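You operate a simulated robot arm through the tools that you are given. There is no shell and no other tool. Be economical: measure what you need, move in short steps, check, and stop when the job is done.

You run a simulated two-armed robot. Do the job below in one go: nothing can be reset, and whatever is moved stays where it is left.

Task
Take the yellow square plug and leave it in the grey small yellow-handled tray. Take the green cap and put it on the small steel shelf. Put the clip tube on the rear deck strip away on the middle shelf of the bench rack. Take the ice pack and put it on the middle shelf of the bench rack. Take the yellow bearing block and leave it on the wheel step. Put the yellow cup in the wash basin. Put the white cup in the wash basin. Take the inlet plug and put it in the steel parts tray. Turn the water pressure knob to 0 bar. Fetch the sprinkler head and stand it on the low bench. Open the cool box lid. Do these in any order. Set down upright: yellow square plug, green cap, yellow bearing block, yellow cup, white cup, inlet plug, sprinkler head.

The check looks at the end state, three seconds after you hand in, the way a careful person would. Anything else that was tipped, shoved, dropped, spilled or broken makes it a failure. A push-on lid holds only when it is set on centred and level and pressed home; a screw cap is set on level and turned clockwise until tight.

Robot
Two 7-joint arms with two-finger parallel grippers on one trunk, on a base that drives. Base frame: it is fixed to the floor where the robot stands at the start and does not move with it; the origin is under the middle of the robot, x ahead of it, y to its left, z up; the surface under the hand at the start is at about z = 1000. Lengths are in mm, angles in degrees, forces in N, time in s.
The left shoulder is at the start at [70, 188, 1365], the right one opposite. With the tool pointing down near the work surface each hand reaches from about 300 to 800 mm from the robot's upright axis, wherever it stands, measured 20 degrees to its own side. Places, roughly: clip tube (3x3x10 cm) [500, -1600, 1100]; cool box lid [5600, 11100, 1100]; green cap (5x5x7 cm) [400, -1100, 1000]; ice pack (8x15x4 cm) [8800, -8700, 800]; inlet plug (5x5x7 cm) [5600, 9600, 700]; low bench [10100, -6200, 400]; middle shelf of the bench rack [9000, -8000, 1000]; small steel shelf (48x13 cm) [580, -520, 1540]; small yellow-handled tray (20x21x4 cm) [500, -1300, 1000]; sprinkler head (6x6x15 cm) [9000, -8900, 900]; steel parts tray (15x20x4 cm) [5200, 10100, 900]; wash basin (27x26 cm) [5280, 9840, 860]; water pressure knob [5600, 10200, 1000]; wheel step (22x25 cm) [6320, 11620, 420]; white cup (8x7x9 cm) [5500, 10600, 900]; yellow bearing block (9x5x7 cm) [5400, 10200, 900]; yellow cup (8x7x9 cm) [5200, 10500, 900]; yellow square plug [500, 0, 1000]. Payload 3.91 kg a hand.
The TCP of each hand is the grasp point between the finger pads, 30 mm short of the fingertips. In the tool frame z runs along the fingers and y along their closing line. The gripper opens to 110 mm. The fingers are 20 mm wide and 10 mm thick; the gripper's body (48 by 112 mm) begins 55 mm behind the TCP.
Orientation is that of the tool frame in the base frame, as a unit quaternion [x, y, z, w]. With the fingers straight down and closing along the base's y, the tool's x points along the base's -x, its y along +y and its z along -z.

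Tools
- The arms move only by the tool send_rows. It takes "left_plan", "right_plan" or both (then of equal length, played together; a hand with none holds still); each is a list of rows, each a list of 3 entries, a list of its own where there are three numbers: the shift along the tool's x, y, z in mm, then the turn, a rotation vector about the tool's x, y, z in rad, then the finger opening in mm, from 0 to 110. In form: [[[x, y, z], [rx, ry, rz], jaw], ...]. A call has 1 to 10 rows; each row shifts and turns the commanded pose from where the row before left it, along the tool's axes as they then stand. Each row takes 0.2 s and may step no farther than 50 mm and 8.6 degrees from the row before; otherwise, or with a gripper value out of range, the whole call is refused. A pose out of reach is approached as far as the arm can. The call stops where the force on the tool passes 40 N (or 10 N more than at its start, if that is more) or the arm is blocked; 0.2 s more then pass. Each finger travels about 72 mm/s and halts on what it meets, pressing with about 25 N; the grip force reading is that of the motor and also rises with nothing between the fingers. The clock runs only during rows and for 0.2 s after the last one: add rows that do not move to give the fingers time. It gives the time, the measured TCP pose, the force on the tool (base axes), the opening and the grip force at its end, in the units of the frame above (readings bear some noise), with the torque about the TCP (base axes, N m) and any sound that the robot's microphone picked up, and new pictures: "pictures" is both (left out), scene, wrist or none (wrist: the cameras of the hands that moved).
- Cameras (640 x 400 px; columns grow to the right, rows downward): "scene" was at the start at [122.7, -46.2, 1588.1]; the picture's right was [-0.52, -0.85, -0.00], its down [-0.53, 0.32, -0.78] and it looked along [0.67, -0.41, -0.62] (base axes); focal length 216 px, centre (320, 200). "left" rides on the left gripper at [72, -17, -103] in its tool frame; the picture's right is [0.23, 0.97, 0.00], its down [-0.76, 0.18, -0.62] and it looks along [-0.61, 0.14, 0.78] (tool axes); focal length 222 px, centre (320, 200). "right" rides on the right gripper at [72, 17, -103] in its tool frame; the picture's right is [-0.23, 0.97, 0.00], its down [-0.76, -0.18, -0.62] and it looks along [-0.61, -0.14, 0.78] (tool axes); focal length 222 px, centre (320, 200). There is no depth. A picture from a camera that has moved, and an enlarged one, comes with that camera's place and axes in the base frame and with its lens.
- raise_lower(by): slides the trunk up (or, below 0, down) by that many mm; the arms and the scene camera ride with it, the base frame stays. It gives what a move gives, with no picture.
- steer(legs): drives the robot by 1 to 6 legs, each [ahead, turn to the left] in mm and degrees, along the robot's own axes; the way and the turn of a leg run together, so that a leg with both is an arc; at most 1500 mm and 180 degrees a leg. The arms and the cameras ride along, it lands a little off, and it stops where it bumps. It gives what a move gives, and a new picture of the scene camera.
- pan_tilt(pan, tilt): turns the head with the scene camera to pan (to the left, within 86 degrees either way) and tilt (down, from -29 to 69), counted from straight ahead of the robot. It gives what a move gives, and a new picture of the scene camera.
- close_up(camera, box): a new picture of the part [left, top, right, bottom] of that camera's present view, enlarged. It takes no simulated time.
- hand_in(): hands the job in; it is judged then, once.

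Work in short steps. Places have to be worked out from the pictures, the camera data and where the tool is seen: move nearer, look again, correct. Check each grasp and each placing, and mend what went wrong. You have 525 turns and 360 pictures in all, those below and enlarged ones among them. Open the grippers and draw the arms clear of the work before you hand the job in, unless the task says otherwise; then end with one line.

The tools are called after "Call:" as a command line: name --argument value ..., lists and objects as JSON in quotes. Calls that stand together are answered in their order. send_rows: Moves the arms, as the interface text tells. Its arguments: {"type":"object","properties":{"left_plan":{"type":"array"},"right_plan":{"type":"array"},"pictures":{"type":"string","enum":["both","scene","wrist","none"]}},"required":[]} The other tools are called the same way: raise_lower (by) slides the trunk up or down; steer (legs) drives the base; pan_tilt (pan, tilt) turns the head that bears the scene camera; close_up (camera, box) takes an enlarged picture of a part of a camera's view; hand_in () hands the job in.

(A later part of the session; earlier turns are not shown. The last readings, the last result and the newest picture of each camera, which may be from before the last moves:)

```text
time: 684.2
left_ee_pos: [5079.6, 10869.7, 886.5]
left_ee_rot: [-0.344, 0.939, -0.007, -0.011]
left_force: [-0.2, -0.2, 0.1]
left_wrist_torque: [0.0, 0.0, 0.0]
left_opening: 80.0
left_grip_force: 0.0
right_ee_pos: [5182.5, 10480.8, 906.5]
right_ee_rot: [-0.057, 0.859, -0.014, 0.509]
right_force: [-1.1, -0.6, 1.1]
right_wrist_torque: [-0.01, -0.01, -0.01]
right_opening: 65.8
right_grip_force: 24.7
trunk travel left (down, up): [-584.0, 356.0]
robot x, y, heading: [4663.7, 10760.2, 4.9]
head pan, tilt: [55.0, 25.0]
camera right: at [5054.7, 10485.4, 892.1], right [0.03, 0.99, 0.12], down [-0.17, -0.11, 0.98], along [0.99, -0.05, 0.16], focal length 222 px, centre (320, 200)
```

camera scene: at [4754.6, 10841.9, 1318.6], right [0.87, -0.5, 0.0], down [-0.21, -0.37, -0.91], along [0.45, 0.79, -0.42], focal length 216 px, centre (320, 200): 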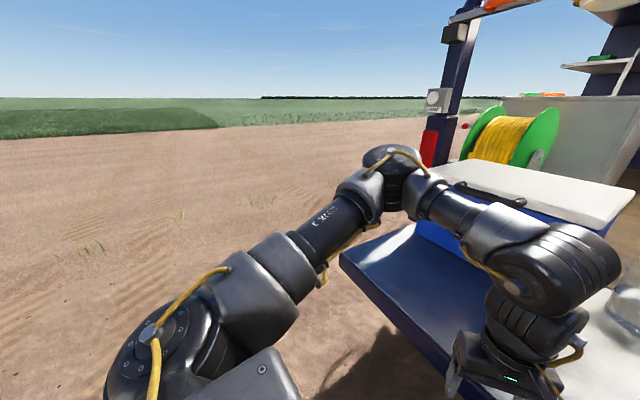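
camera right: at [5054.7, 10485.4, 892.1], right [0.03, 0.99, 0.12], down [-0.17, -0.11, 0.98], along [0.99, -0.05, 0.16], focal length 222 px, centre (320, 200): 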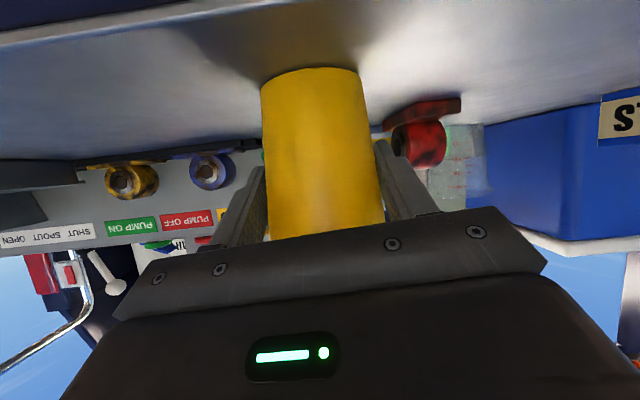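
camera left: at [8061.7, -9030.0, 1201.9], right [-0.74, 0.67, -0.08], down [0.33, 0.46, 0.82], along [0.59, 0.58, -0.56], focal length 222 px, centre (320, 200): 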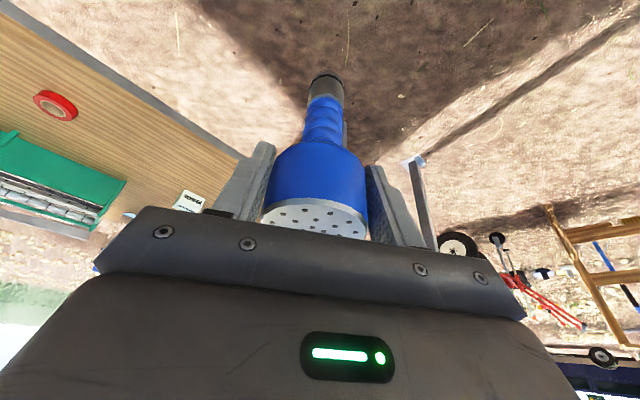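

Yellow cup gripped. Raise 160 mm, back out and reposition to (4760,10445) facing the tailgate for the white cup.

Call:
raise_lower --by 160

Call:
steer --legs '[[-300, 0], [0, -95], [300, 0], [0, 90], [330, 0]]'

Call:
pan_tilt --pan 0 --tilt 35

```text
time: 686.0
left_ee_pos: [5079.4, 10868.7, 1047.5]
left_ee_rot: [-0.344, 0.939, -0.007, -0.012]
left_force: [0.7, 0.8, -0.8]
left_wrist_torque: [-0.01, 0.0, -0.01]
left_opening: 80.1
left_grip_force: 0.0
right_ee_pos: [5180.2, 10480.5, 1066.8]
right_ee_rot: [-0.056, 0.859, -0.015, 0.509]
right_force: [-0.8, 0.3, 0.1]
right_wrist_torque: [-0.05, -0.01, -0.02]
right_opening: 65.8
right_grip_force: 24.7
trunk travel left (down, up): [-744.0, 196.0]
robot x, y, heading: [4663.7, 10759.1, 5.0]
head pan, tilt: [55.0, 25.0]
```

```text
time: 699.1
left_ee_pos: [5127.7, 10524.1, 1046.9]
left_ee_rot: [-0.31, 0.951, -0.006, -0.012]
left_force: [0.3, -0.7, -0.4]
left_wrist_torque: [0.0, 0.06, 0.01]
left_opening: 80.0
left_grip_force: 0.2
right_ee_pos: [5199.9, 10129.6, 1066.2]
right_ee_rot: [-0.025, 0.86, -0.033, 0.508]
right_force: [-0.1, -0.9, -0.3]
right_wrist_torque: [-0.01, 0.02, 0.01]
right_opening: 65.3
right_grip_force: 24.7
trunk travel left (down, up): [-744.0, 196.0]
robot x, y, heading: [4702.9, 10441.2, 0.8]
head pan, tilt: [55.0, 25.0]
camera scene: at [4804.1, 10519.5, 1478.2], right [0.83, -0.56, 0.0], down [-0.24, -0.35, -0.91], along [0.51, 0.75, -0.42], focal length 216 px, centre (320, 200)
```

scene: 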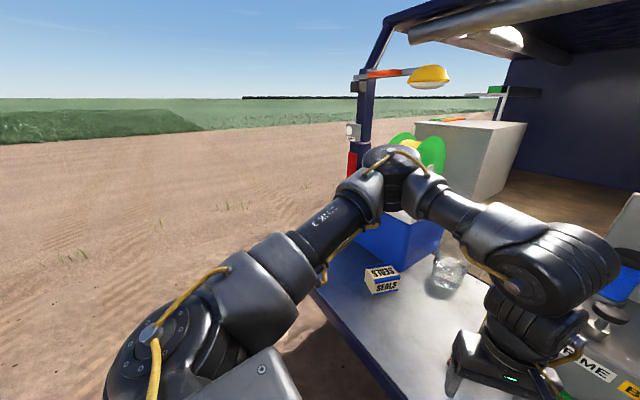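

```text
time: 700.4
left_ee_pos: [5126.6, 10523.0, 1046.5]
left_ee_rot: [-0.311, 0.95, -0.007, -0.011]
left_force: [0.2, -0.2, -0.9]
left_wrist_torque: [0.0, -0.01, -0.02]
left_opening: 79.9
left_grip_force: 0.1
right_ee_pos: [5199.8, 10129.7, 1067.7]
right_ee_rot: [-0.026, 0.86, -0.032, 0.508]
right_force: [-0.1, -0.7, -0.6]
right_wrist_torque: [0.01, -0.02, 0.0]
right_opening: 65.1
right_grip_force: 25.1
trunk travel left (down, up): [-744.0, 196.0]
robot x, y, heading: [4700.9, 10441.1, 1.1]
head pan, tilt: [0.0, 35.0]
camera scene: at [4840.4, 10444.4, 1462.4], right [0.02, -1.0, 0.0], down [-0.57, -0.01, -0.82], along [0.82, 0.01, -0.57], focal length 216 px, centre (320, 200)
```

scene: 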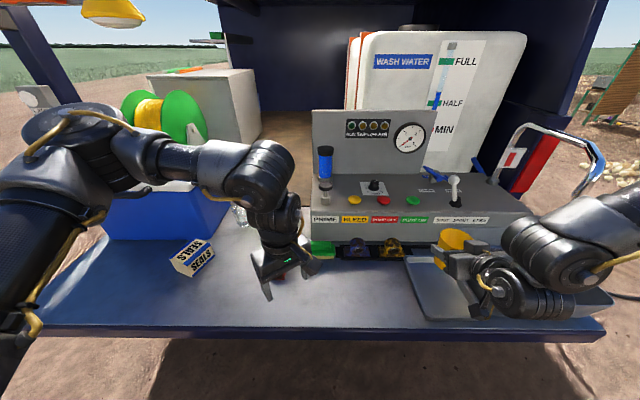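

Drive 90 mm forward, then extend the left hand at this height towards the white cup.

Call:
steer --legs '[[88, 0]]'

Call:
send_rows --left_plan '[[[-32, -17, -10], [0, 0, 0], 90], [[-32, -17, 0], [0, 0, 0], 100], [[-32, -17, 0], [0, 0, 0], 105], [[-32, -17, 0], [0, 0, 0], 105], [[-32, -17, 0], [0, 0, 0], 105]]' --pictures "both"

```text
time: 701.5
left_ee_pos: [5206.9, 10524.0, 1051.2]
left_ee_rot: [-0.309, 0.951, -0.008, -0.009]
left_force: [-0.2, 0.4, 0.0]
left_wrist_torque: [0.0, -0.02, 0.0]
left_opening: 79.9
left_grip_force: 0.1
right_ee_pos: [5280.2, 10130.2, 1070.0]
right_ee_rot: [-0.024, 0.858, -0.034, 0.512]
right_force: [-0.5, 0.7, -0.9]
right_wrist_torque: [0.01, 0.01, -0.02]
right_opening: 65.1
right_grip_force: 24.2
trunk travel left (down, up): [-744.0, 196.0]
robot x, y, heading: [4787.1, 10441.7, 1.2]
head pan, tilt: [0.0, 35.0]
camera scene: at [4916.6, 10445.6, 1463.5], right [0.01, -1.0, 0.0], down [-0.57, -0.01, -0.82], along [0.82, 0.01, -0.57], focal length 216 px, centre (320, 200)
```

scene: 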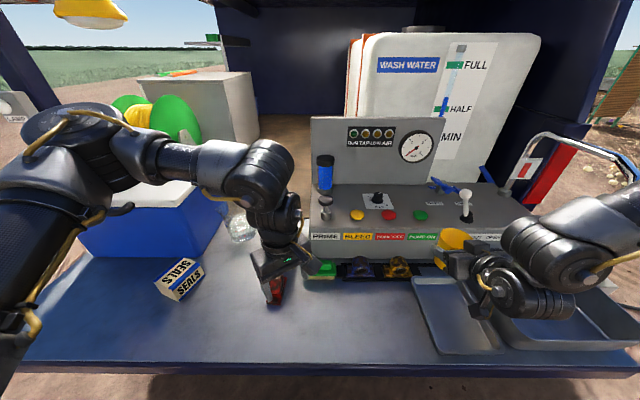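

```text
time: 702.7
left_ee_pos: [5394.6, 10547.6, 1053.4]
left_ee_rot: [-0.309, 0.951, -0.006, -0.011]
left_force: [1.3, -0.1, 0.4]
left_wrist_torque: [0.03, 0.01, -0.02]
left_opening: 105.0
left_grip_force: 0.1
right_ee_pos: [5286.6, 10128.4, 1065.8]
right_ee_rot: [-0.024, 0.861, -0.033, 0.508]
right_force: [-0.3, -0.8, -0.7]
right_wrist_torque: [0.03, 0.0, 0.03]
right_opening: 65.1
right_grip_force: 25.2
trunk travel left (down, up): [-744.0, 196.0]
robot x, y, heading: [4789.7, 10441.4, 0.6]
head pan, tilt: [0.0, 35.0]
camera scene: at [4926.8, 10444.3, 1462.3], right [0.01, -1.0, 0.0], down [-0.57, -0.01, -0.82], along [0.82, 0.01, -0.57], focal length 216 px, centre (320, 200)
camera left: at [5347.3, 10493.3, 1158.2], right [-0.76, 0.65, 0.0], down [0.52, 0.6, 0.6], along [0.39, 0.46, -0.8], focal length 222 px, centre (320, 200)
```

scene: 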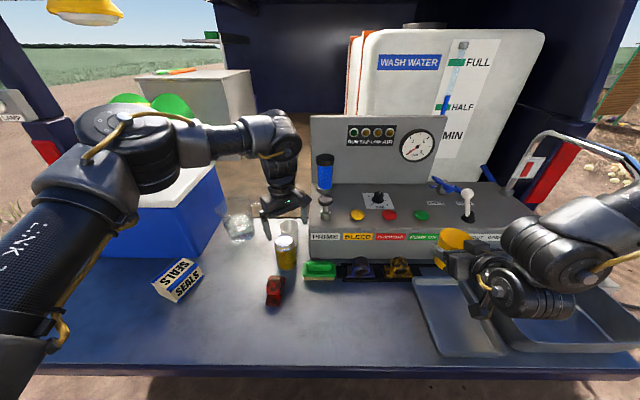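
left: 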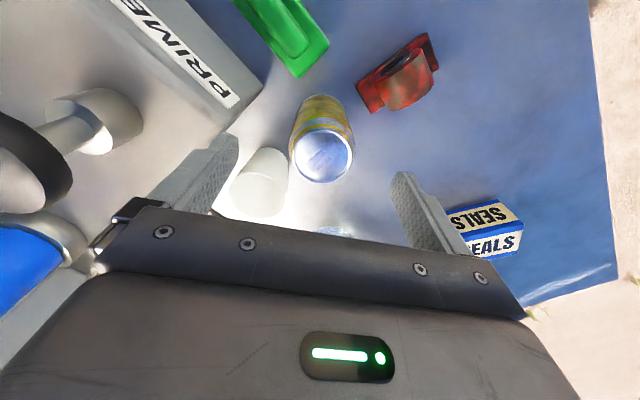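

White cup is at (5502,10559). Move over it at this height and check.

Call:
send_rows --left_plan '[[[-31, -18, 0], [0, 0, 0], 105], [[-31, -18, 0], [0, 0, 0], 105], [[-31, -18, 0], [0, 0, 0], 105]]' --pictures "wrist"

```text
time: 703.5
left_ee_pos: [5472.6, 10563.5, 1045.0]
left_ee_rot: [-0.309, 0.951, -0.009, -0.009]
left_force: [-0.1, 0.5, 0.4]
left_wrist_torque: [-0.05, 0.0, -0.03]
left_opening: 105.1
left_grip_force: 0.0
left hand out of reach, approached as far as the arm can: row 3
right_ee_pos: [5286.5, 10130.3, 1067.9]
right_ee_rot: [-0.025, 0.86, -0.033, 0.509]
right_force: [0.7, -0.4, 1.2]
right_wrist_torque: [-0.04, -0.01, -0.03]
right_opening: 65.2
right_grip_force: 25.2
trunk travel left (down, up): [-744.0, 196.0]
robot x, y, heading: [4789.9, 10444.8, 0.6]
head pan, tilt: [0.0, 35.0]
camera left: at [5425.1, 10509.5, 1150.6], right [-0.76, 0.65, 0.0], down [0.52, 0.61, 0.6], along [0.4, 0.45, -0.8], focal length 222 px, centre (320, 200)
```

left: 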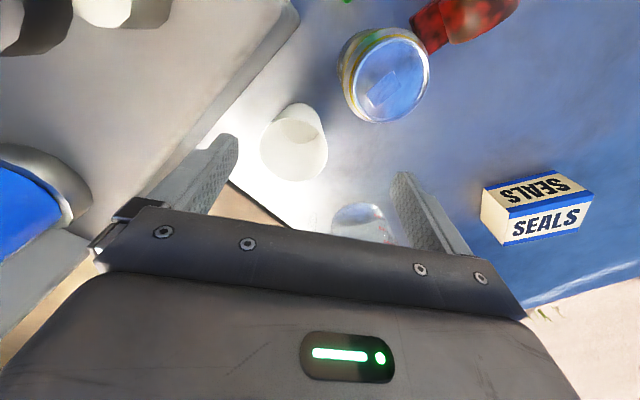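

Drive forward 32 mm to bring the hand over the cup, then lower the trunk 118 mm.

Call:
steer --legs '[[32, 0]]'

Call:
close_up --camera "left" --box '[160, 40, 480, 240]'

```text
time: 704.3
left_ee_pos: [5497.0, 10563.9, 1052.5]
left_ee_rot: [-0.31, 0.951, -0.01, -0.006]
left_force: [-0.9, -0.1, 1.0]
left_wrist_torque: [-0.01, -0.05, 0.0]
left_opening: 105.2
left_grip_force: 0.0
right_ee_pos: [5310.4, 10129.4, 1070.9]
right_ee_rot: [-0.023, 0.857, -0.035, 0.513]
right_force: [-0.6, 0.2, -0.6]
right_wrist_torque: [-0.01, 0.01, -0.02]
right_opening: 64.9
right_grip_force: 24.3
trunk travel left (down, up): [-744.0, 196.0]
robot x, y, heading: [4823.3, 10443.9, 0.8]
head pan, tilt: [0.0, 35.0]
camera scene: at [4947.4, 10445.9, 1463.6], right [0.01, -1.0, 0.0], down [-0.57, -0.01, -0.82], along [0.82, 0.01, -0.57], focal length 216 px, centre (320, 200)
```

scene: 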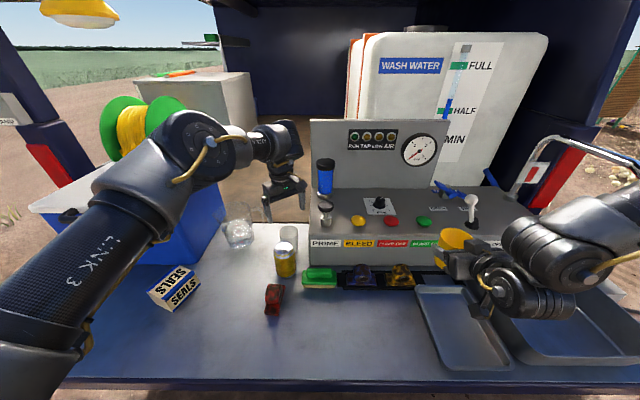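

```text
2.00 times, centred on (320, 140) of left
camera zoom: at [5448.1, 10508.4, 1156.6], right [-0.76, 0.65, -0.01], down [0.51, 0.61, 0.61], along [0.4, 0.45, -0.79], focal length 444 px, centre (320, 320)
```

zoom: 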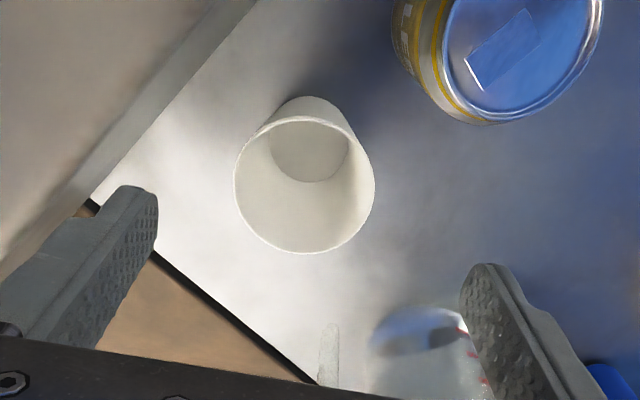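

Centred within 8 mm. Lower the trunk 120 mm.

Call:
raise_lower --by -120

Call:
close_up --camera "left" --box '[0, 0, 640, 400]'

```text
time: 705.8
left_ee_pos: [5503.3, 10562.0, 927.9]
left_ee_rot: [-0.31, 0.95, -0.009, -0.009]
left_force: [-0.2, -0.7, -0.2]
left_wrist_torque: [0.02, 0.03, -0.01]
left_opening: 105.0
left_grip_force: 0.0
right_ee_pos: [5318.1, 10129.5, 947.9]
right_ee_rot: [-0.025, 0.86, -0.034, 0.509]
right_force: [0.3, 0.7, 0.0]
right_wrist_torque: [-0.03, -0.01, -0.02]
right_opening: 64.9
right_grip_force: 25.7
trunk travel left (down, up): [-624.0, 316.0]
robot x, y, heading: [4818.9, 10446.5, 0.4]
head pan, tilt: [0.0, 35.0]
```

```text
1.00 times, centred on (320, 200) of left (not enlarged: the box is as wide or as high as the picture)
camera zoom: at [5455.7, 10508.5, 1031.9], right [-0.76, 0.65, 0.0], down [0.52, 0.61, 0.6], along [0.4, 0.45, -0.8], focal length 222 px, centre (320, 200)
```

zoom: 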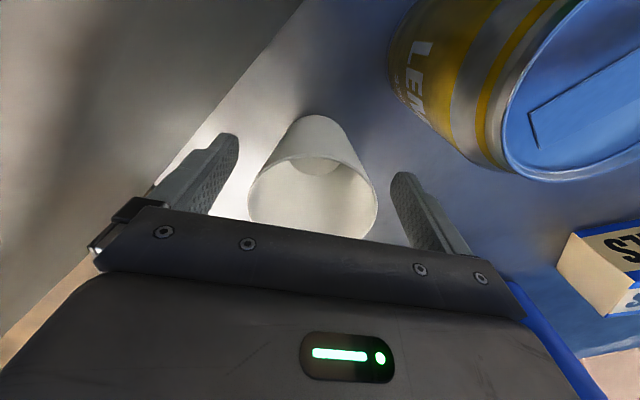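

Fingers straddle the cup. Close.

Call:
send_rows --left_plan '[[[0, 0, 6], [0, 0, 0], 85], [[0, 0, 0], [0, 0, 0], 60], [[0, 0, 0], [0, 0, 0], 55], [[0, 0, 0], [0, 0, 0], 55]]' --pictures "wrist"

```text
time: 706.8
left_ee_pos: [5503.3, 10562.1, 920.5]
left_ee_rot: [-0.31, 0.951, -0.009, -0.01]
left_force: [0.9, -0.5, -0.5]
left_wrist_torque: [0.01, 0.01, -0.01]
left_opening: 70.5
left_grip_force: 25.0
right_ee_pos: [5317.3, 10128.2, 947.0]
right_ee_rot: [-0.025, 0.859, -0.034, 0.51]
right_force: [0.1, -0.4, -1.1]
right_wrist_torque: [0.0, 0.03, 0.04]
right_opening: 64.8
right_grip_force: 24.4
trunk travel left (down, up): [-624.0, 316.0]
robot x, y, heading: [4820.0, 10444.5, 0.9]
head pan, tilt: [0.0, 35.0]
camera left: at [5455.7, 10508.1, 1025.3], right [-0.76, 0.65, 0.0], down [0.52, 0.61, 0.6], along [0.4, 0.45, -0.8], focal length 222 px, centre (320, 200)
```

left: 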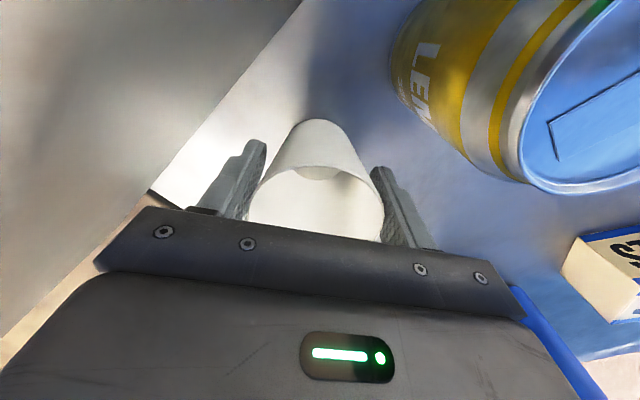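

White cup gripped (70 mm). Raise 175 mm and back out.

Call:
raise_lower --by 175

Call:
close_up --camera "left" --box '[0, 0, 640, 400]'

Call:
steer --legs '[[-450, 0]]'

```text
time: 708.8
left_ee_pos: [5503.3, 10562.3, 1095.5]
left_ee_rot: [-0.31, 0.951, -0.008, -0.01]
left_force: [-0.5, 0.0, -1.1]
left_wrist_torque: [0.01, 0.03, -0.03]
left_opening: 70.8
left_grip_force: 25.0
right_ee_pos: [5318.0, 10129.4, 1123.2]
right_ee_rot: [-0.023, 0.859, -0.035, 0.509]
right_force: [0.0, -0.3, -0.4]
right_wrist_torque: [0.01, -0.04, -0.02]
right_opening: 64.9
right_grip_force: 24.7
trunk travel left (down, up): [-799.0, 141.0]
robot x, y, heading: [4821.5, 10446.3, 0.7]
head pan, tilt: [0.0, 35.0]
```

```text
1.00 times, centred on (320, 200) of left (not enlarged: the box is as wide or as high as the picture)
camera zoom: at [5455.9, 10508.0, 1200.2], right [-0.76, 0.65, 0.0], down [0.52, 0.61, 0.6], along [0.4, 0.45, -0.8], focal length 222 px, centre (320, 200)
```

zoom: 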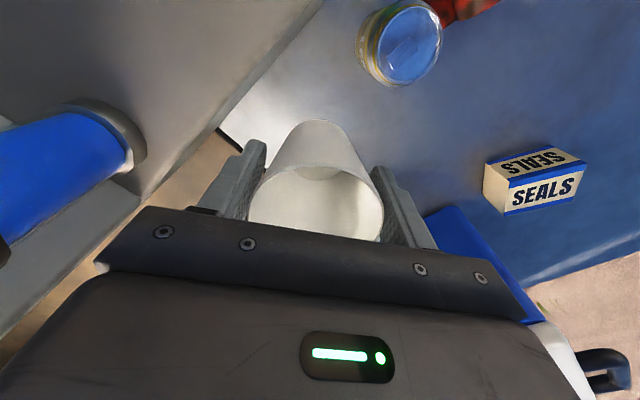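

```text
time: 711.5
left_ee_pos: [5057.5, 10556.8, 1094.0]
left_ee_rot: [-0.311, 0.95, -0.007, -0.01]
left_force: [-0.6, -0.4, -1.5]
left_wrist_torque: [0.06, 0.02, 0.01]
left_opening: 70.5
left_grip_force: 24.7
right_ee_pos: [4872.3, 10122.5, 1121.8]
right_ee_rot: [-0.025, 0.86, -0.033, 0.509]
right_force: [-0.8, 0.4, -0.3]
right_wrist_torque: [-0.03, 0.01, 0.0]
right_opening: 64.7
right_grip_force: 25.1
trunk travel left (down, up): [-799.0, 141.0]
robot x, y, heading: [4372.0, 10438.9, 0.8]
head pan, tilt: [0.0, 35.0]
camera scene: at [4512.6, 10439.2, 1517.2], right [0.02, -1.0, 0.0], down [-0.57, -0.01, -0.82], along [0.82, 0.01, -0.57], focal length 216 px, centre (320, 200)
```

scene: 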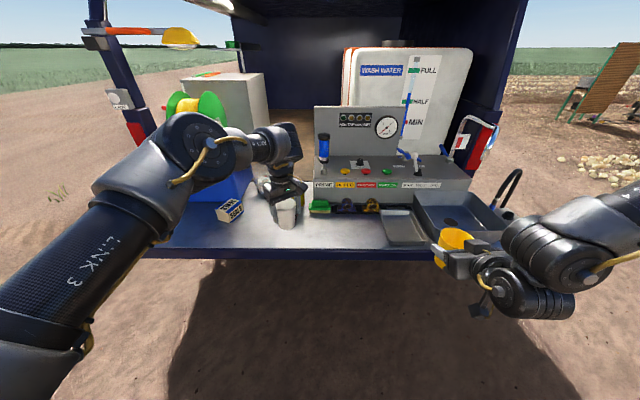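

Basin centre ≈(5290,9840), floor ≈860. First retract and raise the left hand (with the white cup) so the right can place the yellow cup.

Call:
send_rows --left_plan '[[[28, 20, -24], [0, 0, 0], 55], [[28, 20, -24], [0, 0, 0], 55], [[28, 20, -24], [0, 0, 0], 55], [[28, 20, -24], [0, 0, 0], 55], [[28, 20, -24], [0, 0, 0], 55], [[28, 20, -24], [0, 0, 0], 55]]' --pictures "none"

Call:
steer --legs '[[0, -90.8], [315, 0], [0, 90]]'

Call:
close_up --camera "right" --box '[0, 0, 640, 400]'

```text
time: 712.9
left_ee_pos: [4849.2, 10558.5, 1242.5]
left_ee_rot: [-0.311, 0.95, -0.009, -0.008]
left_force: [0.5, -0.3, -1.4]
left_wrist_torque: [0.0, 0.01, -0.01]
left_opening: 70.3
left_grip_force: 25.5
right_ee_pos: [4870.5, 10123.5, 1123.1]
right_ee_rot: [-0.025, 0.859, -0.034, 0.51]
right_force: [0.7, -0.2, -1.4]
right_wrist_torque: [-0.02, -0.01, -0.03]
right_opening: 64.8
right_grip_force: 25.0
trunk travel left (down, up): [-799.0, 141.0]
robot x, y, heading: [4375.6, 10440.4, 1.0]
head pan, tilt: [0.0, 35.0]
```

```text
time: 722.6
left_ee_pos: [4852.7, 10215.1, 1242.7]
left_ee_rot: [-0.284, 0.959, -0.008, -0.009]
left_force: [0.6, -0.4, -1.2]
left_wrist_torque: [-0.02, -0.03, 0.01]
left_opening: 69.1
left_grip_force: 24.9
right_ee_pos: [4849.5, 9780.3, 1122.4]
right_ee_rot: [-0.002, 0.859, -0.049, 0.51]
right_force: [0.2, 0.5, -0.4]
right_wrist_torque: [-0.01, -0.02, 0.01]
right_opening: 64.3
right_grip_force: 24.9
trunk travel left (down, up): [-799.0, 141.0]
robot x, y, heading: [4371.5, 10119.8, -2.2]
head pan, tilt: [0.0, 35.0]
camera scene: at [4507.3, 10114.7, 1517.4], right [-0.04, -1.0, 0.0], down [-0.57, 0.02, -0.82], along [0.82, -0.03, -0.57], focal length 216 px, centre (320, 200)
```

scene: 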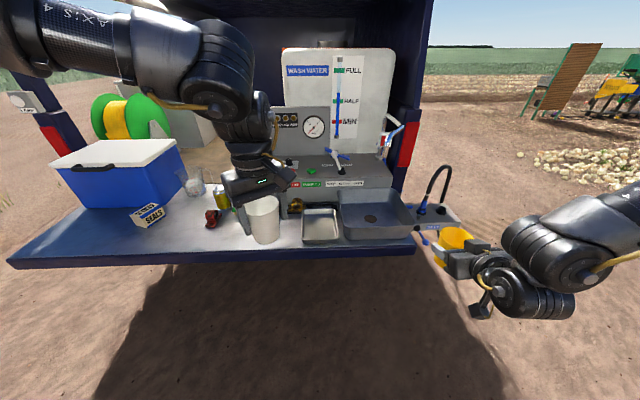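

```text
1.00 times, centred on (320, 200) of right (not enlarged: the box is as wide or as high as the picture)
camera zoom: at [4725.3, 9799.3, 1107.9], right [0.15, 0.98, 0.11], down [-0.19, -0.08, 0.98], along [0.97, -0.17, 0.17], focal length 222 px, centre (320, 200)
```

zoom: 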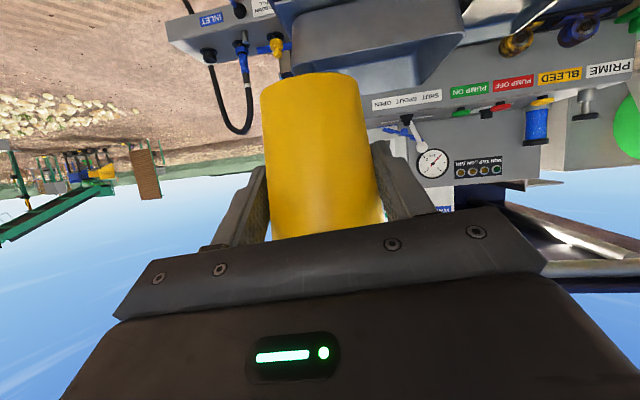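

Drive 415 mm ahead so the yellow cup is over the basin.

Call:
steer --legs '[[415, 0]]'

Call:
close_up --camera "right" --box '[0, 0, 640, 400]'

```text
time: 725.2
left_ee_pos: [5274.2, 10201.3, 1241.4]
left_ee_rot: [-0.286, 0.958, -0.008, -0.009]
left_force: [-0.5, -0.1, -0.6]
left_wrist_torque: [0.0, 0.02, 0.01]
left_opening: 68.8
left_grip_force: 24.8
right_ee_pos: [5272.6, 9766.3, 1124.4]
right_ee_rot: [-0.005, 0.859, -0.048, 0.51]
right_force: [-0.2, 0.4, -0.3]
right_wrist_torque: [-0.02, 0.0, 0.01]
right_opening: 63.9
right_grip_force: 25.2
trunk travel left (down, up): [-799.0, 141.0]
robot x, y, heading: [4794.2, 10106.6, -2.1]
head pan, tilt: [0.0, 35.0]
camera scene: at [4928.3, 10099.9, 1517.6], right [-0.04, -1.0, 0.0], down [-0.57, 0.02, -0.82], along [0.82, -0.03, -0.57], focal length 216 px, centre (320, 200)
```

scene: 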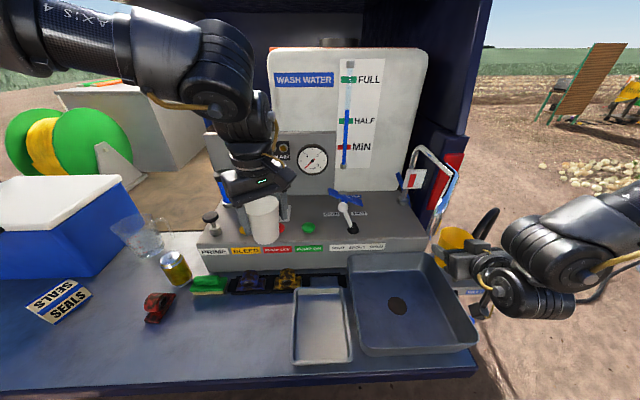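

```text
1.00 times, centred on (320, 200) of right (not enlarged: the box is as wide or as high as the picture)
camera zoom: at [5148.2, 9785.3, 1108.3], right [0.15, 0.98, 0.11], down [-0.19, -0.09, 0.98], along [0.97, -0.17, 0.17], focal length 222 px, centre (320, 200)
```

zoom: 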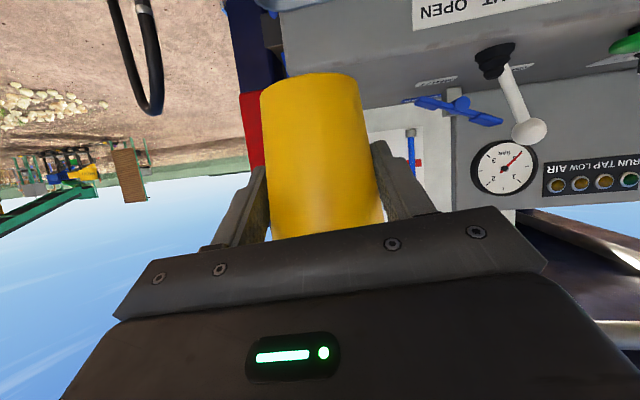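

TCP projects inside the basin, right half. Lower 190 mm.

Call:
raise_lower --by -190

Call:
close_up --camera "right" --box '[0, 0, 640, 400]'

```text
time: 726.8
left_ee_pos: [5273.0, 10201.1, 1082.9]
left_ee_rot: [-0.286, 0.958, -0.008, -0.01]
left_force: [-0.9, 0.3, -0.3]
left_wrist_torque: [-0.02, 0.0, 0.02]
left_opening: 68.6
left_grip_force: 25.1
right_ee_pos: [5272.0, 9765.5, 969.2]
right_ee_rot: [-0.005, 0.857, -0.049, 0.513]
right_force: [-1.6, 1.5, -2.2]
right_wrist_torque: [-0.04, -0.1, -0.09]
right_opening: 64.1
right_grip_force: 25.0
trunk travel left (down, up): [-641.0, 299.0]
robot x, y, heading: [4792.9, 10106.0, -2.3]
head pan, tilt: [0.0, 35.0]
stopped: the force on the tool passed its limit at 140 N (the readings are from after the stop); the commanded pose is now the measured one
```

```text
1.00 times, centred on (320, 200) of right (not enlarged: the box is as wide or as high as the picture)
camera zoom: at [5147.8, 9785.8, 952.8], right [0.15, 0.98, 0.11], down [-0.19, -0.08, 0.98], along [0.97, -0.17, 0.18], focal length 222 px, centre (320, 200)
```

zoom: 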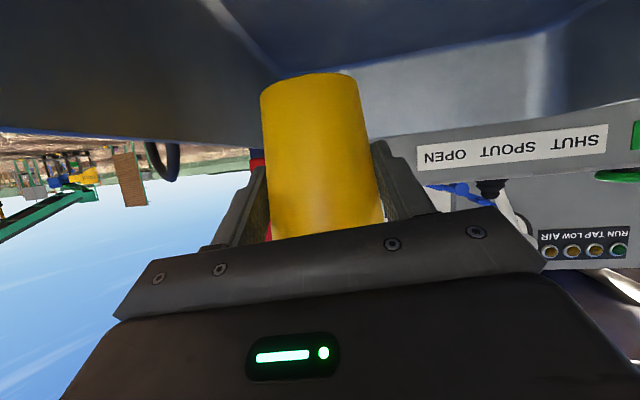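

The camera housing met the basin's front rim. Raise, move 75 mm deeper so the hand dips inside the basin, then lower.

Call:
raise_lower --by 25

Call:
steer --legs '[[68, 0]]'

Call:
close_up --camera "right" --box '[0, 0, 640, 400]'

```text
time: 727.5
left_ee_pos: [5276.6, 10200.7, 1106.6]
left_ee_rot: [-0.286, 0.958, -0.008, -0.01]
left_force: [-0.6, 0.6, -0.1]
left_wrist_torque: [0.01, 0.04, -0.02]
left_opening: 68.7
left_grip_force: 24.8
right_ee_pos: [5276.0, 9765.8, 993.6]
right_ee_rot: [-0.006, 0.857, -0.049, 0.513]
right_force: [0.2, -0.7, -1.3]
right_wrist_torque: [0.0, 0.03, -0.04]
right_opening: 64.1
right_grip_force: 25.3
trunk travel left (down, up): [-666.0, 274.0]
robot x, y, heading: [4793.8, 10106.4, -2.2]
head pan, tilt: [0.0, 35.0]
```

```text
time: 728.5
left_ee_pos: [5336.0, 10197.4, 1111.2]
left_ee_rot: [-0.285, 0.959, -0.009, -0.007]
left_force: [-0.4, 0.0, -0.2]
left_wrist_torque: [0.01, -0.02, -0.01]
left_opening: 68.4
left_grip_force: 25.2
right_ee_pos: [5337.0, 9761.5, 997.6]
right_ee_rot: [-0.005, 0.855, -0.049, 0.517]
right_force: [-1.0, 0.0, -1.4]
right_wrist_torque: [0.01, -0.01, -0.03]
right_opening: 63.9
right_grip_force: 24.4
trunk travel left (down, up): [-666.0, 274.0]
robot x, y, heading: [4861.3, 10104.1, -2.1]
head pan, tilt: [0.0, 35.0]
camera scene: at [4988.9, 10097.7, 1385.3], right [-0.04, -1.0, 0.0], down [-0.57, 0.02, -0.82], along [0.82, -0.03, -0.57], focal length 216 px, centre (320, 200)
```

scene: 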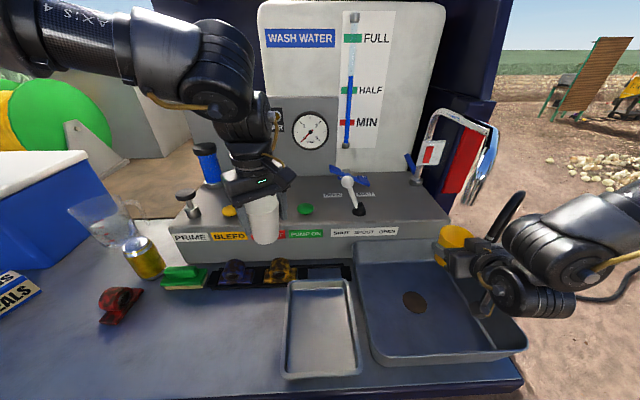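

```text
1.00 times, centred on (320, 200) of right (not enlarged: the box is as wide or as high as the picture)
camera zoom: at [5211.4, 9782.1, 980.1], right [0.15, 0.98, 0.11], down [-0.2, -0.08, 0.98], along [0.97, -0.17, 0.19], focal length 222 px, centre (320, 200)
```

zoom: 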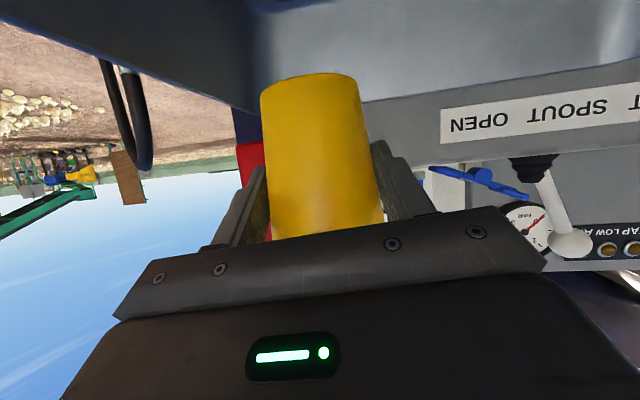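

The cup is close to the basin's right wall; turn 4.5° left (moves it ~37 mm north) and ease back 25 mm.

Call:
steer --legs '[[0, 4.5], [-25, 0]]'

Call:
close_up --camera "right" --box '[0, 0, 640, 400]'

```text
time: 729.8
left_ee_pos: [5313.2, 10233.6, 1106.3]
left_ee_rot: [-0.323, 0.946, -0.007, -0.011]
left_force: [0.9, -0.4, -0.8]
left_wrist_torque: [0.02, 0.05, 0.03]
left_opening: 68.2
left_grip_force: 25.2
right_ee_pos: [5347.2, 9797.3, 990.6]
right_ee_rot: [-0.038, 0.857, -0.029, 0.513]
right_force: [1.0, -0.8, -0.3]
right_wrist_torque: [0.02, 0.0, -0.01]
right_opening: 64.0
right_grip_force: 25.3
trunk travel left (down, up): [-666.0, 274.0]
robot x, y, heading: [4837.9, 10101.9, 2.2]
head pan, tilt: [0.0, 35.0]
camera scene: at [4978.6, 10105.3, 1383.5], right [0.04, -1.0, 0.0], down [-0.58, -0.02, -0.82], along [0.82, 0.03, -0.58], focal length 216 px, centre (320, 200)
```

scene: 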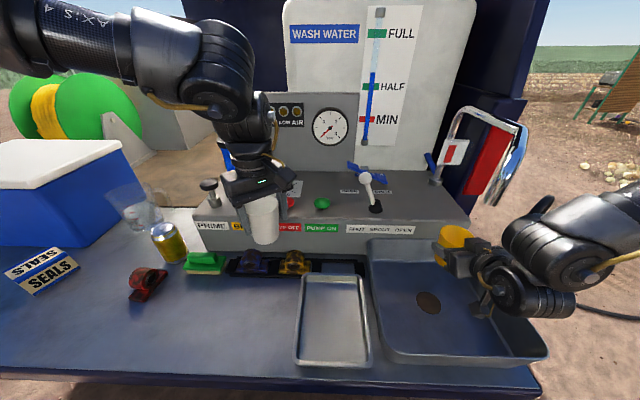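

```text
1.00 times, centred on (320, 200) of right (not enlarged: the box is as wide or as high as the picture)
camera zoom: at [5221.0, 9808.5, 975.1], right [0.07, 0.99, 0.11], down [-0.18, -0.1, 0.98], along [0.98, -0.09, 0.18], focal length 222 px, centre (320, 200)
```

zoom: 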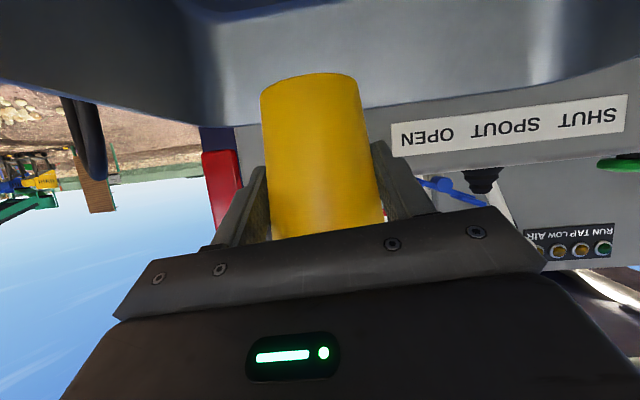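

Now centred better. Lower 60 mm, then finely.

Call:
raise_lower --by -55

Call:
close_up --camera "right" --box '[0, 0, 640, 400]'

```text
time: 730.8
left_ee_pos: [5311.2, 10234.2, 1053.7]
left_ee_rot: [-0.322, 0.947, -0.007, -0.01]
left_force: [-0.5, -0.2, -0.3]
left_wrist_torque: [0.01, 0.01, -0.01]
left_opening: 68.1
left_grip_force: 25.0
right_ee_pos: [5343.8, 9799.0, 939.1]
right_ee_rot: [-0.038, 0.856, -0.03, 0.515]
right_force: [-0.4, 0.0, -1.4]
right_wrist_torque: [0.01, 0.01, 0.01]
right_opening: 63.8
right_grip_force: 25.0
trunk travel left (down, up): [-611.0, 329.0]
robot x, y, heading: [4835.8, 10104.8, 2.4]
head pan, tilt: [0.0, 35.0]
```

```text
1.00 times, centred on (320, 200) of right (not enlarged: the box is as wide or as high as the picture)
camera zoom: at [5217.8, 9809.6, 922.1], right [0.07, 0.99, 0.11], down [-0.19, -0.1, 0.98], along [0.98, -0.09, 0.18], focal length 222 px, centre (320, 200)
```

zoom: 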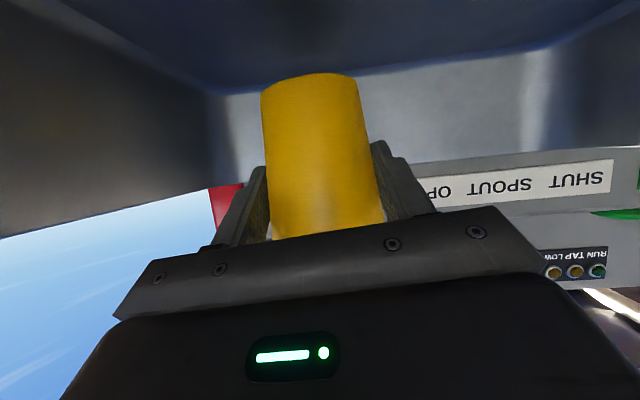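

Call:
raise_lower --by -10

Call:
raise_lower --by -6

Call:
raise_lower --by -5

```text
time: 731.4
left_ee_pos: [5310.8, 10233.8, 1042.9]
left_ee_rot: [-0.321, 0.947, -0.008, -0.01]
left_force: [-0.5, 0.5, -1.0]
left_wrist_torque: [0.03, 0.01, -0.01]
left_opening: 68.5
left_grip_force: 24.9
right_ee_pos: [5343.4, 9798.5, 927.8]
right_ee_rot: [-0.038, 0.856, -0.03, 0.515]
right_force: [0.5, 0.5, -0.2]
right_wrist_torque: [-0.03, 0.0, 0.02]
right_opening: 63.5
right_grip_force: 25.2
trunk travel left (down, up): [-601.0, 339.0]
robot x, y, heading: [4835.8, 10098.2, 1.9]
head pan, tilt: [0.0, 35.0]
```

```text
time: 731.9
left_ee_pos: [5309.9, 10235.3, 1037.5]
left_ee_rot: [-0.322, 0.947, -0.008, -0.01]
left_force: [-0.3, 0.0, -1.0]
left_wrist_torque: [0.04, 0.03, -0.01]
left_opening: 67.9
left_grip_force: 24.7
right_ee_pos: [5343.3, 9798.1, 922.0]
right_ee_rot: [-0.038, 0.856, -0.03, 0.514]
right_force: [0.8, -0.6, -0.3]
right_wrist_torque: [0.05, 0.0, -0.02]
right_opening: 63.9
right_grip_force: 24.9
trunk travel left (down, up): [-595.0, 345.0]
robot x, y, heading: [4837.1, 10100.3, 2.2]
head pan, tilt: [0.0, 35.0]
```

```text
time: 732.4
left_ee_pos: [5309.3, 10234.5, 1031.6]
left_ee_rot: [-0.322, 0.947, -0.008, -0.01]
left_force: [-0.6, 0.5, 0.2]
left_wrist_torque: [0.01, 0.01, -0.01]
left_opening: 67.7
left_grip_force: 25.1
right_ee_pos: [5343.1, 9799.9, 917.5]
right_ee_rot: [-0.038, 0.856, -0.03, 0.515]
right_force: [0.3, -0.5, -0.4]
right_wrist_torque: [-0.03, 0.0, 0.0]
right_opening: 63.5
right_grip_force: 25.1
trunk travel left (down, up): [-590.0, 350.0]
robot x, y, heading: [4833.0, 10099.3, 2.5]
head pan, tilt: [0.0, 35.0]
```

Call:
raise_lower --by -5

Call:
raise_lower --by -5

Call:
close_up --camera "right" --box '[160, 0, 480, 200]'

```text
time: 733.0
left_ee_pos: [5309.9, 10234.8, 1027.6]
left_ee_rot: [-0.323, 0.946, -0.008, -0.011]
left_force: [-0.6, -1.5, 0.0]
left_wrist_torque: [0.01, 0.01, -0.02]
left_opening: 68.1
left_grip_force: 24.8
right_ee_pos: [5342.2, 9798.4, 912.9]
right_ee_rot: [-0.038, 0.856, -0.03, 0.515]
right_force: [-0.1, -0.7, 0.5]
right_wrist_torque: [-0.01, 0.02, -0.04]
right_opening: 64.0
right_grip_force: 24.9
trunk travel left (down, up): [-585.0, 355.0]
robot x, y, heading: [4837.8, 10102.4, 2.2]
head pan, tilt: [0.0, 35.0]
```

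```text
time: 733.5
left_ee_pos: [5308.4, 10233.6, 1023.4]
left_ee_rot: [-0.322, 0.947, -0.009, -0.009]
left_force: [0.9, 0.8, -0.7]
left_wrist_torque: [-0.03, 0.04, -0.01]
left_opening: 67.8
left_grip_force: 25.0
right_ee_pos: [5343.1, 9800.7, 909.5]
right_ee_rot: [-0.038, 0.855, -0.03, 0.516]
right_force: [1.7, -2.8, 12.9]
right_wrist_torque: [0.17, -0.12, -0.04]
right_opening: 63.6
right_grip_force: 24.7
trunk travel left (down, up): [-580.0, 360.0]
robot x, y, heading: [4836.0, 10101.7, 2.4]
head pan, tilt: [0.0, 35.0]
```

```text
2.00 times, centred on (320, 100) of right
camera zoom: at [5217.1, 9809.9, 892.2], right [0.07, 0.99, 0.11], down [-0.19, -0.1, 0.98], along [0.98, -0.09, 0.18], focal length 444 px, centre (320, 400)
```

zoom: 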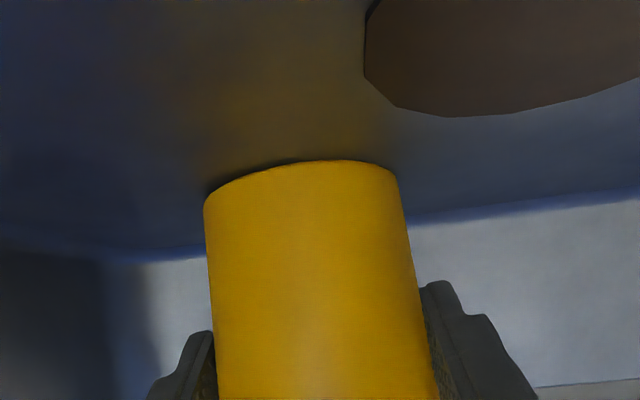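

Contact. Open, then rise 130 mm.

Call:
send_rows --right_plan '[[[0, 0, 0], [0, 0, 0], 80], [[0, 0, 0], [0, 0, 0], 95], [[0, 0, 0], [0, 0, 0], 95]]' --pictures "none"

Call:
raise_lower --by 130

Call:
close_up --camera "right" --box '[0, 0, 640, 400]'

```text
time: 734.3
left_ee_pos: [5309.8, 10233.9, 1021.6]
left_ee_rot: [-0.323, 0.946, -0.008, -0.011]
left_force: [-0.9, -0.3, -0.7]
left_wrist_torque: [0.02, 0.01, 0.0]
left_opening: 67.6
left_grip_force: 24.6
right_ee_pos: [5342.3, 9799.9, 908.0]
right_ee_rot: [-0.039, 0.856, -0.03, 0.515]
right_force: [0.1, 0.0, 0.4]
right_wrist_torque: [-0.01, 0.01, -0.01]
right_opening: 95.0
right_grip_force: 0.0
trunk travel left (down, up): [-580.0, 360.0]
robot x, y, heading: [4831.4, 10101.5, 2.6]
head pan, tilt: [0.0, 35.0]
```

```text
time: 735.9
left_ee_pos: [5310.1, 10234.3, 1152.5]
left_ee_rot: [-0.322, 0.947, -0.008, -0.009]
left_force: [0.8, 0.2, -0.5]
left_wrist_torque: [-0.01, 0.04, -0.02]
left_opening: 67.4
left_grip_force: 25.0
right_ee_pos: [5342.7, 9798.9, 1037.8]
right_ee_rot: [-0.039, 0.856, -0.03, 0.515]
right_force: [0.4, -0.1, 0.1]
right_wrist_torque: [-0.02, 0.0, -0.03]
right_opening: 95.0
right_grip_force: 0.0
trunk travel left (down, up): [-710.0, 230.0]
robot x, y, heading: [4834.9, 10101.8, 2.4]
head pan, tilt: [0.0, 35.0]
```

```text
1.00 times, centred on (320, 200) of right (not enlarged: the box is as wide or as high as the picture)
camera zoom: at [5217.5, 9809.5, 1021.1], right [0.07, 0.99, 0.11], down [-0.19, -0.1, 0.98], along [0.98, -0.09, 0.18], focal length 222 px, centre (320, 200)
```

zoom: 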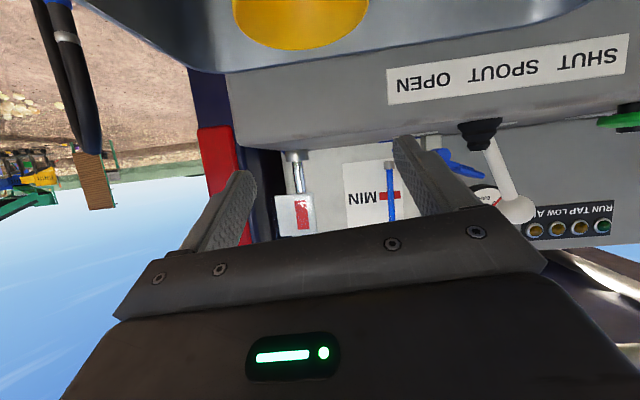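

Yellow cup stands in the basin. Now reposition for the white cup: target (5235,9905).

Call:
steer --legs '[[-450, 0], [0, -92.4], [305, 0], [0, 90]]'

Call:
close_up --camera "scene" --box '[240, 120, 480, 280]'

```text
time: 748.1
left_ee_pos: [4857.1, 9872.8, 1152.5]
left_ee_rot: [-0.281, 0.96, -0.007, -0.01]
left_force: [0.3, 0.2, -0.5]
left_wrist_torque: [0.03, 0.01, 0.01]
left_opening: 65.7
left_grip_force: 24.9
right_ee_pos: [4852.8, 9436.7, 1037.5]
right_ee_rot: [-0.003, 0.856, -0.052, 0.514]
right_force: [0.3, -0.3, 0.9]
right_wrist_torque: [0.0, -0.03, 0.03]
right_opening: 95.0
right_grip_force: 0.1
trunk travel left (down, up): [-710.0, 230.0]
robot x, y, heading: [4375.2, 9780.4, -2.4]
head pan, tilt: [0.0, 35.0]
camera scene: at [4510.1, 9774.2, 1428.3], right [-0.04, -1.0, 0.0], down [-0.57, 0.03, -0.82], along [0.82, -0.04, -0.57], focal length 216 px, centre (320, 200)
```

scene: 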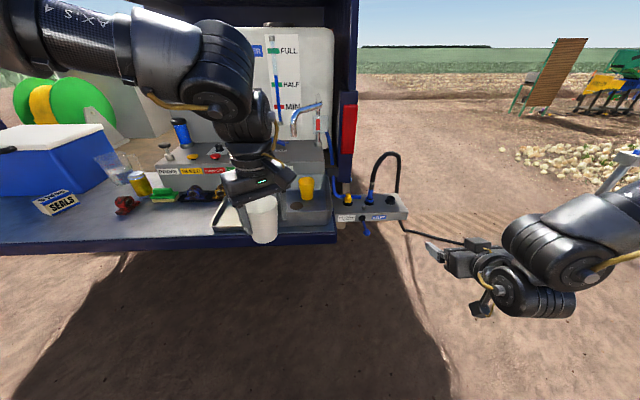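

```text
2.50 times, centred on (360, 200) of scene
camera zoom: at [4510.1, 9774.2, 1428.3], right [-0.04, -1.0, 0.0], down [-0.57, 0.03, -0.82], along [0.82, -0.04, -0.57], focal length 539 px, centre (220, 200)
```

zoom: 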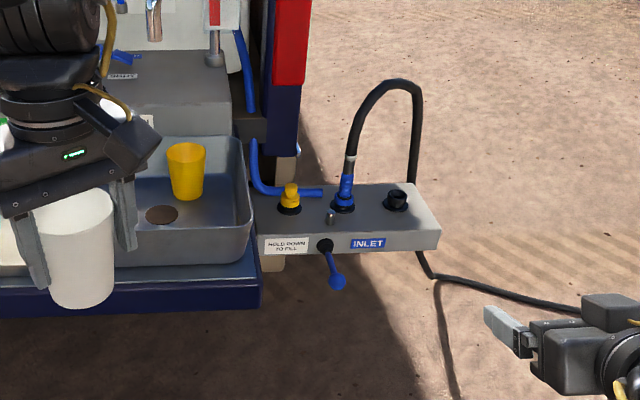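

The INLET box shows the yellow inlet plug near (5550,9558). First the white cup: turn 3° left and drive 385 mm ahead.

Call:
steer --legs '[[0, 3], [385, 0]]'

Call:
close_up --camera "left" --box '[0, 0, 640, 400]'

```text
time: 751.0
left_ee_pos: [5240.4, 9901.0, 1153.1]
left_ee_rot: [-0.307, 0.952, -0.007, -0.009]
left_force: [-0.9, 0.8, -0.2]
left_wrist_torque: [0.02, 0.01, 0.0]
left_opening: 65.1
left_grip_force: 24.5
right_ee_pos: [5259.3, 9465.4, 1038.3]
right_ee_rot: [-0.026, 0.855, -0.038, 0.516]
right_force: [-0.6, -0.4, -0.3]
right_wrist_torque: [0.02, -0.02, -0.01]
right_opening: 95.2
right_grip_force: 0.1
trunk travel left (down, up): [-710.0, 230.0]
robot x, y, heading: [4764.3, 9780.8, 0.4]
head pan, tilt: [0.0, 35.0]
camera scene: at [4899.4, 9784.9, 1428.3], right [0.01, -1.0, 0.0], down [-0.57, -0.01, -0.82], along [0.82, 0.01, -0.57], focal length 216 px, centre (320, 200)
```

scene: 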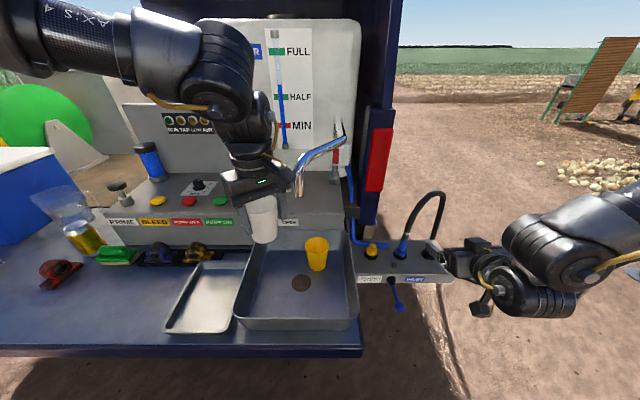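

```text
1.00 times, centred on (320, 200) of left (not enlarged: the box is as wide or as high as the picture)
camera zoom: at [5192.6, 9847.5, 1258.0], right [-0.75, 0.66, 0.0], down [0.52, 0.6, 0.6], along [0.4, 0.45, -0.8], focal length 222 px, centre (320, 200)
```

zoom: 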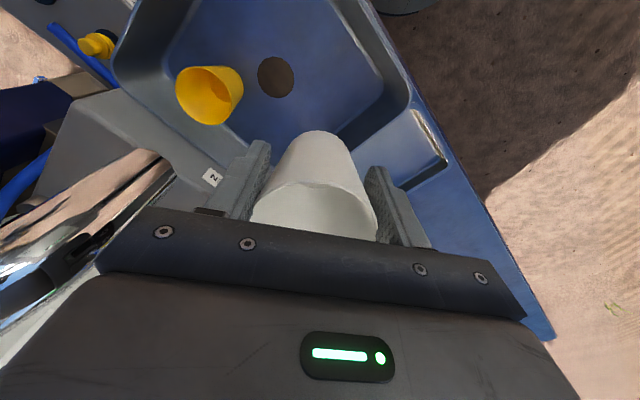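

Cup projects inside the basin near its north wall; nudge 12 mm south and lower 190 mm.

Call:
send_rows --left_plan '[[[7, -10, 0], [0, 0, 0], 50]]' --pictures "none"

Call:
raise_lower --by -190

Call:
close_up --camera "left" --box '[0, 0, 640, 400]'

Call:
close_up --camera "scene" --box '[160, 120, 480, 340]'

```text
time: 751.4
left_ee_pos: [5239.8, 9888.6, 1154.1]
left_ee_rot: [-0.307, 0.952, -0.008, -0.009]
left_force: [0.8, 0.1, 0.2]
left_wrist_torque: [0.05, 0.02, 0.02]
left_opening: 65.2
left_grip_force: 24.8
right_ee_pos: [5259.2, 9463.6, 1038.0]
right_ee_rot: [-0.026, 0.856, -0.039, 0.515]
right_force: [0.7, -1.1, 0.1]
right_wrist_torque: [0.03, 0.03, 0.0]
right_opening: 94.9
right_grip_force: 0.0
trunk travel left (down, up): [-710.0, 230.0]
robot x, y, heading: [4765.0, 9782.4, 0.5]
head pan, tilt: [0.0, 35.0]
```

```text
time: 753.4
left_ee_pos: [5240.9, 9889.0, 963.3]
left_ee_rot: [-0.307, 0.951, -0.008, -0.009]
left_force: [-0.6, 0.4, 0.1]
left_wrist_torque: [-0.02, 0.01, 0.0]
left_opening: 65.0
left_grip_force: 25.1
right_ee_pos: [5259.9, 9465.7, 848.7]
right_ee_rot: [-0.026, 0.856, -0.039, 0.515]
right_force: [0.1, -0.7, -0.4]
right_wrist_torque: [0.01, -0.04, 0.03]
right_opening: 95.1
right_grip_force: 0.1
trunk travel left (down, up): [-520.0, 420.0]
robot x, y, heading: [4765.5, 9783.4, 0.6]
head pan, tilt: [0.0, 35.0]
```

```text
1.00 times, centred on (320, 200) of left (not enlarged: the box is as wide or as high as the picture)
camera zoom: at [5193.4, 9835.2, 1068.6], right [-0.75, 0.66, 0.0], down [0.52, 0.6, 0.6], along [0.4, 0.45, -0.8], focal length 222 px, centre (320, 200)
```

zoom: 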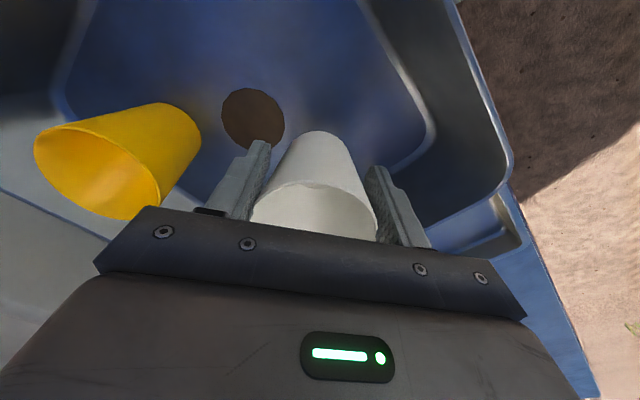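

```text
1.82 times, centred on (320, 230) of scene
camera zoom: at [4899.8, 9784.9, 1238.3], right [0.01, -1.0, 0.0], down [-0.57, -0.01, -0.82], along [0.82, 0.01, -0.57], focal length 392 px, centre (320, 146)
```

zoom: 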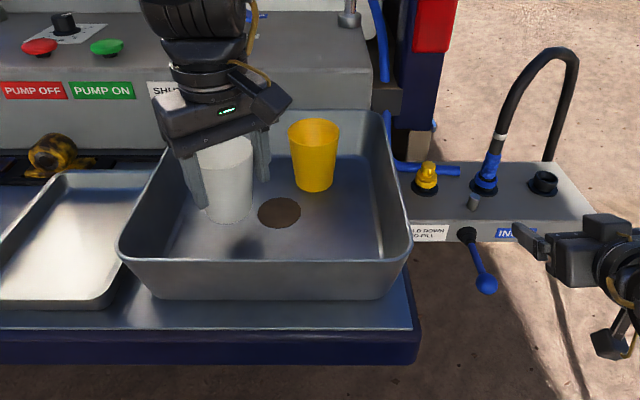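

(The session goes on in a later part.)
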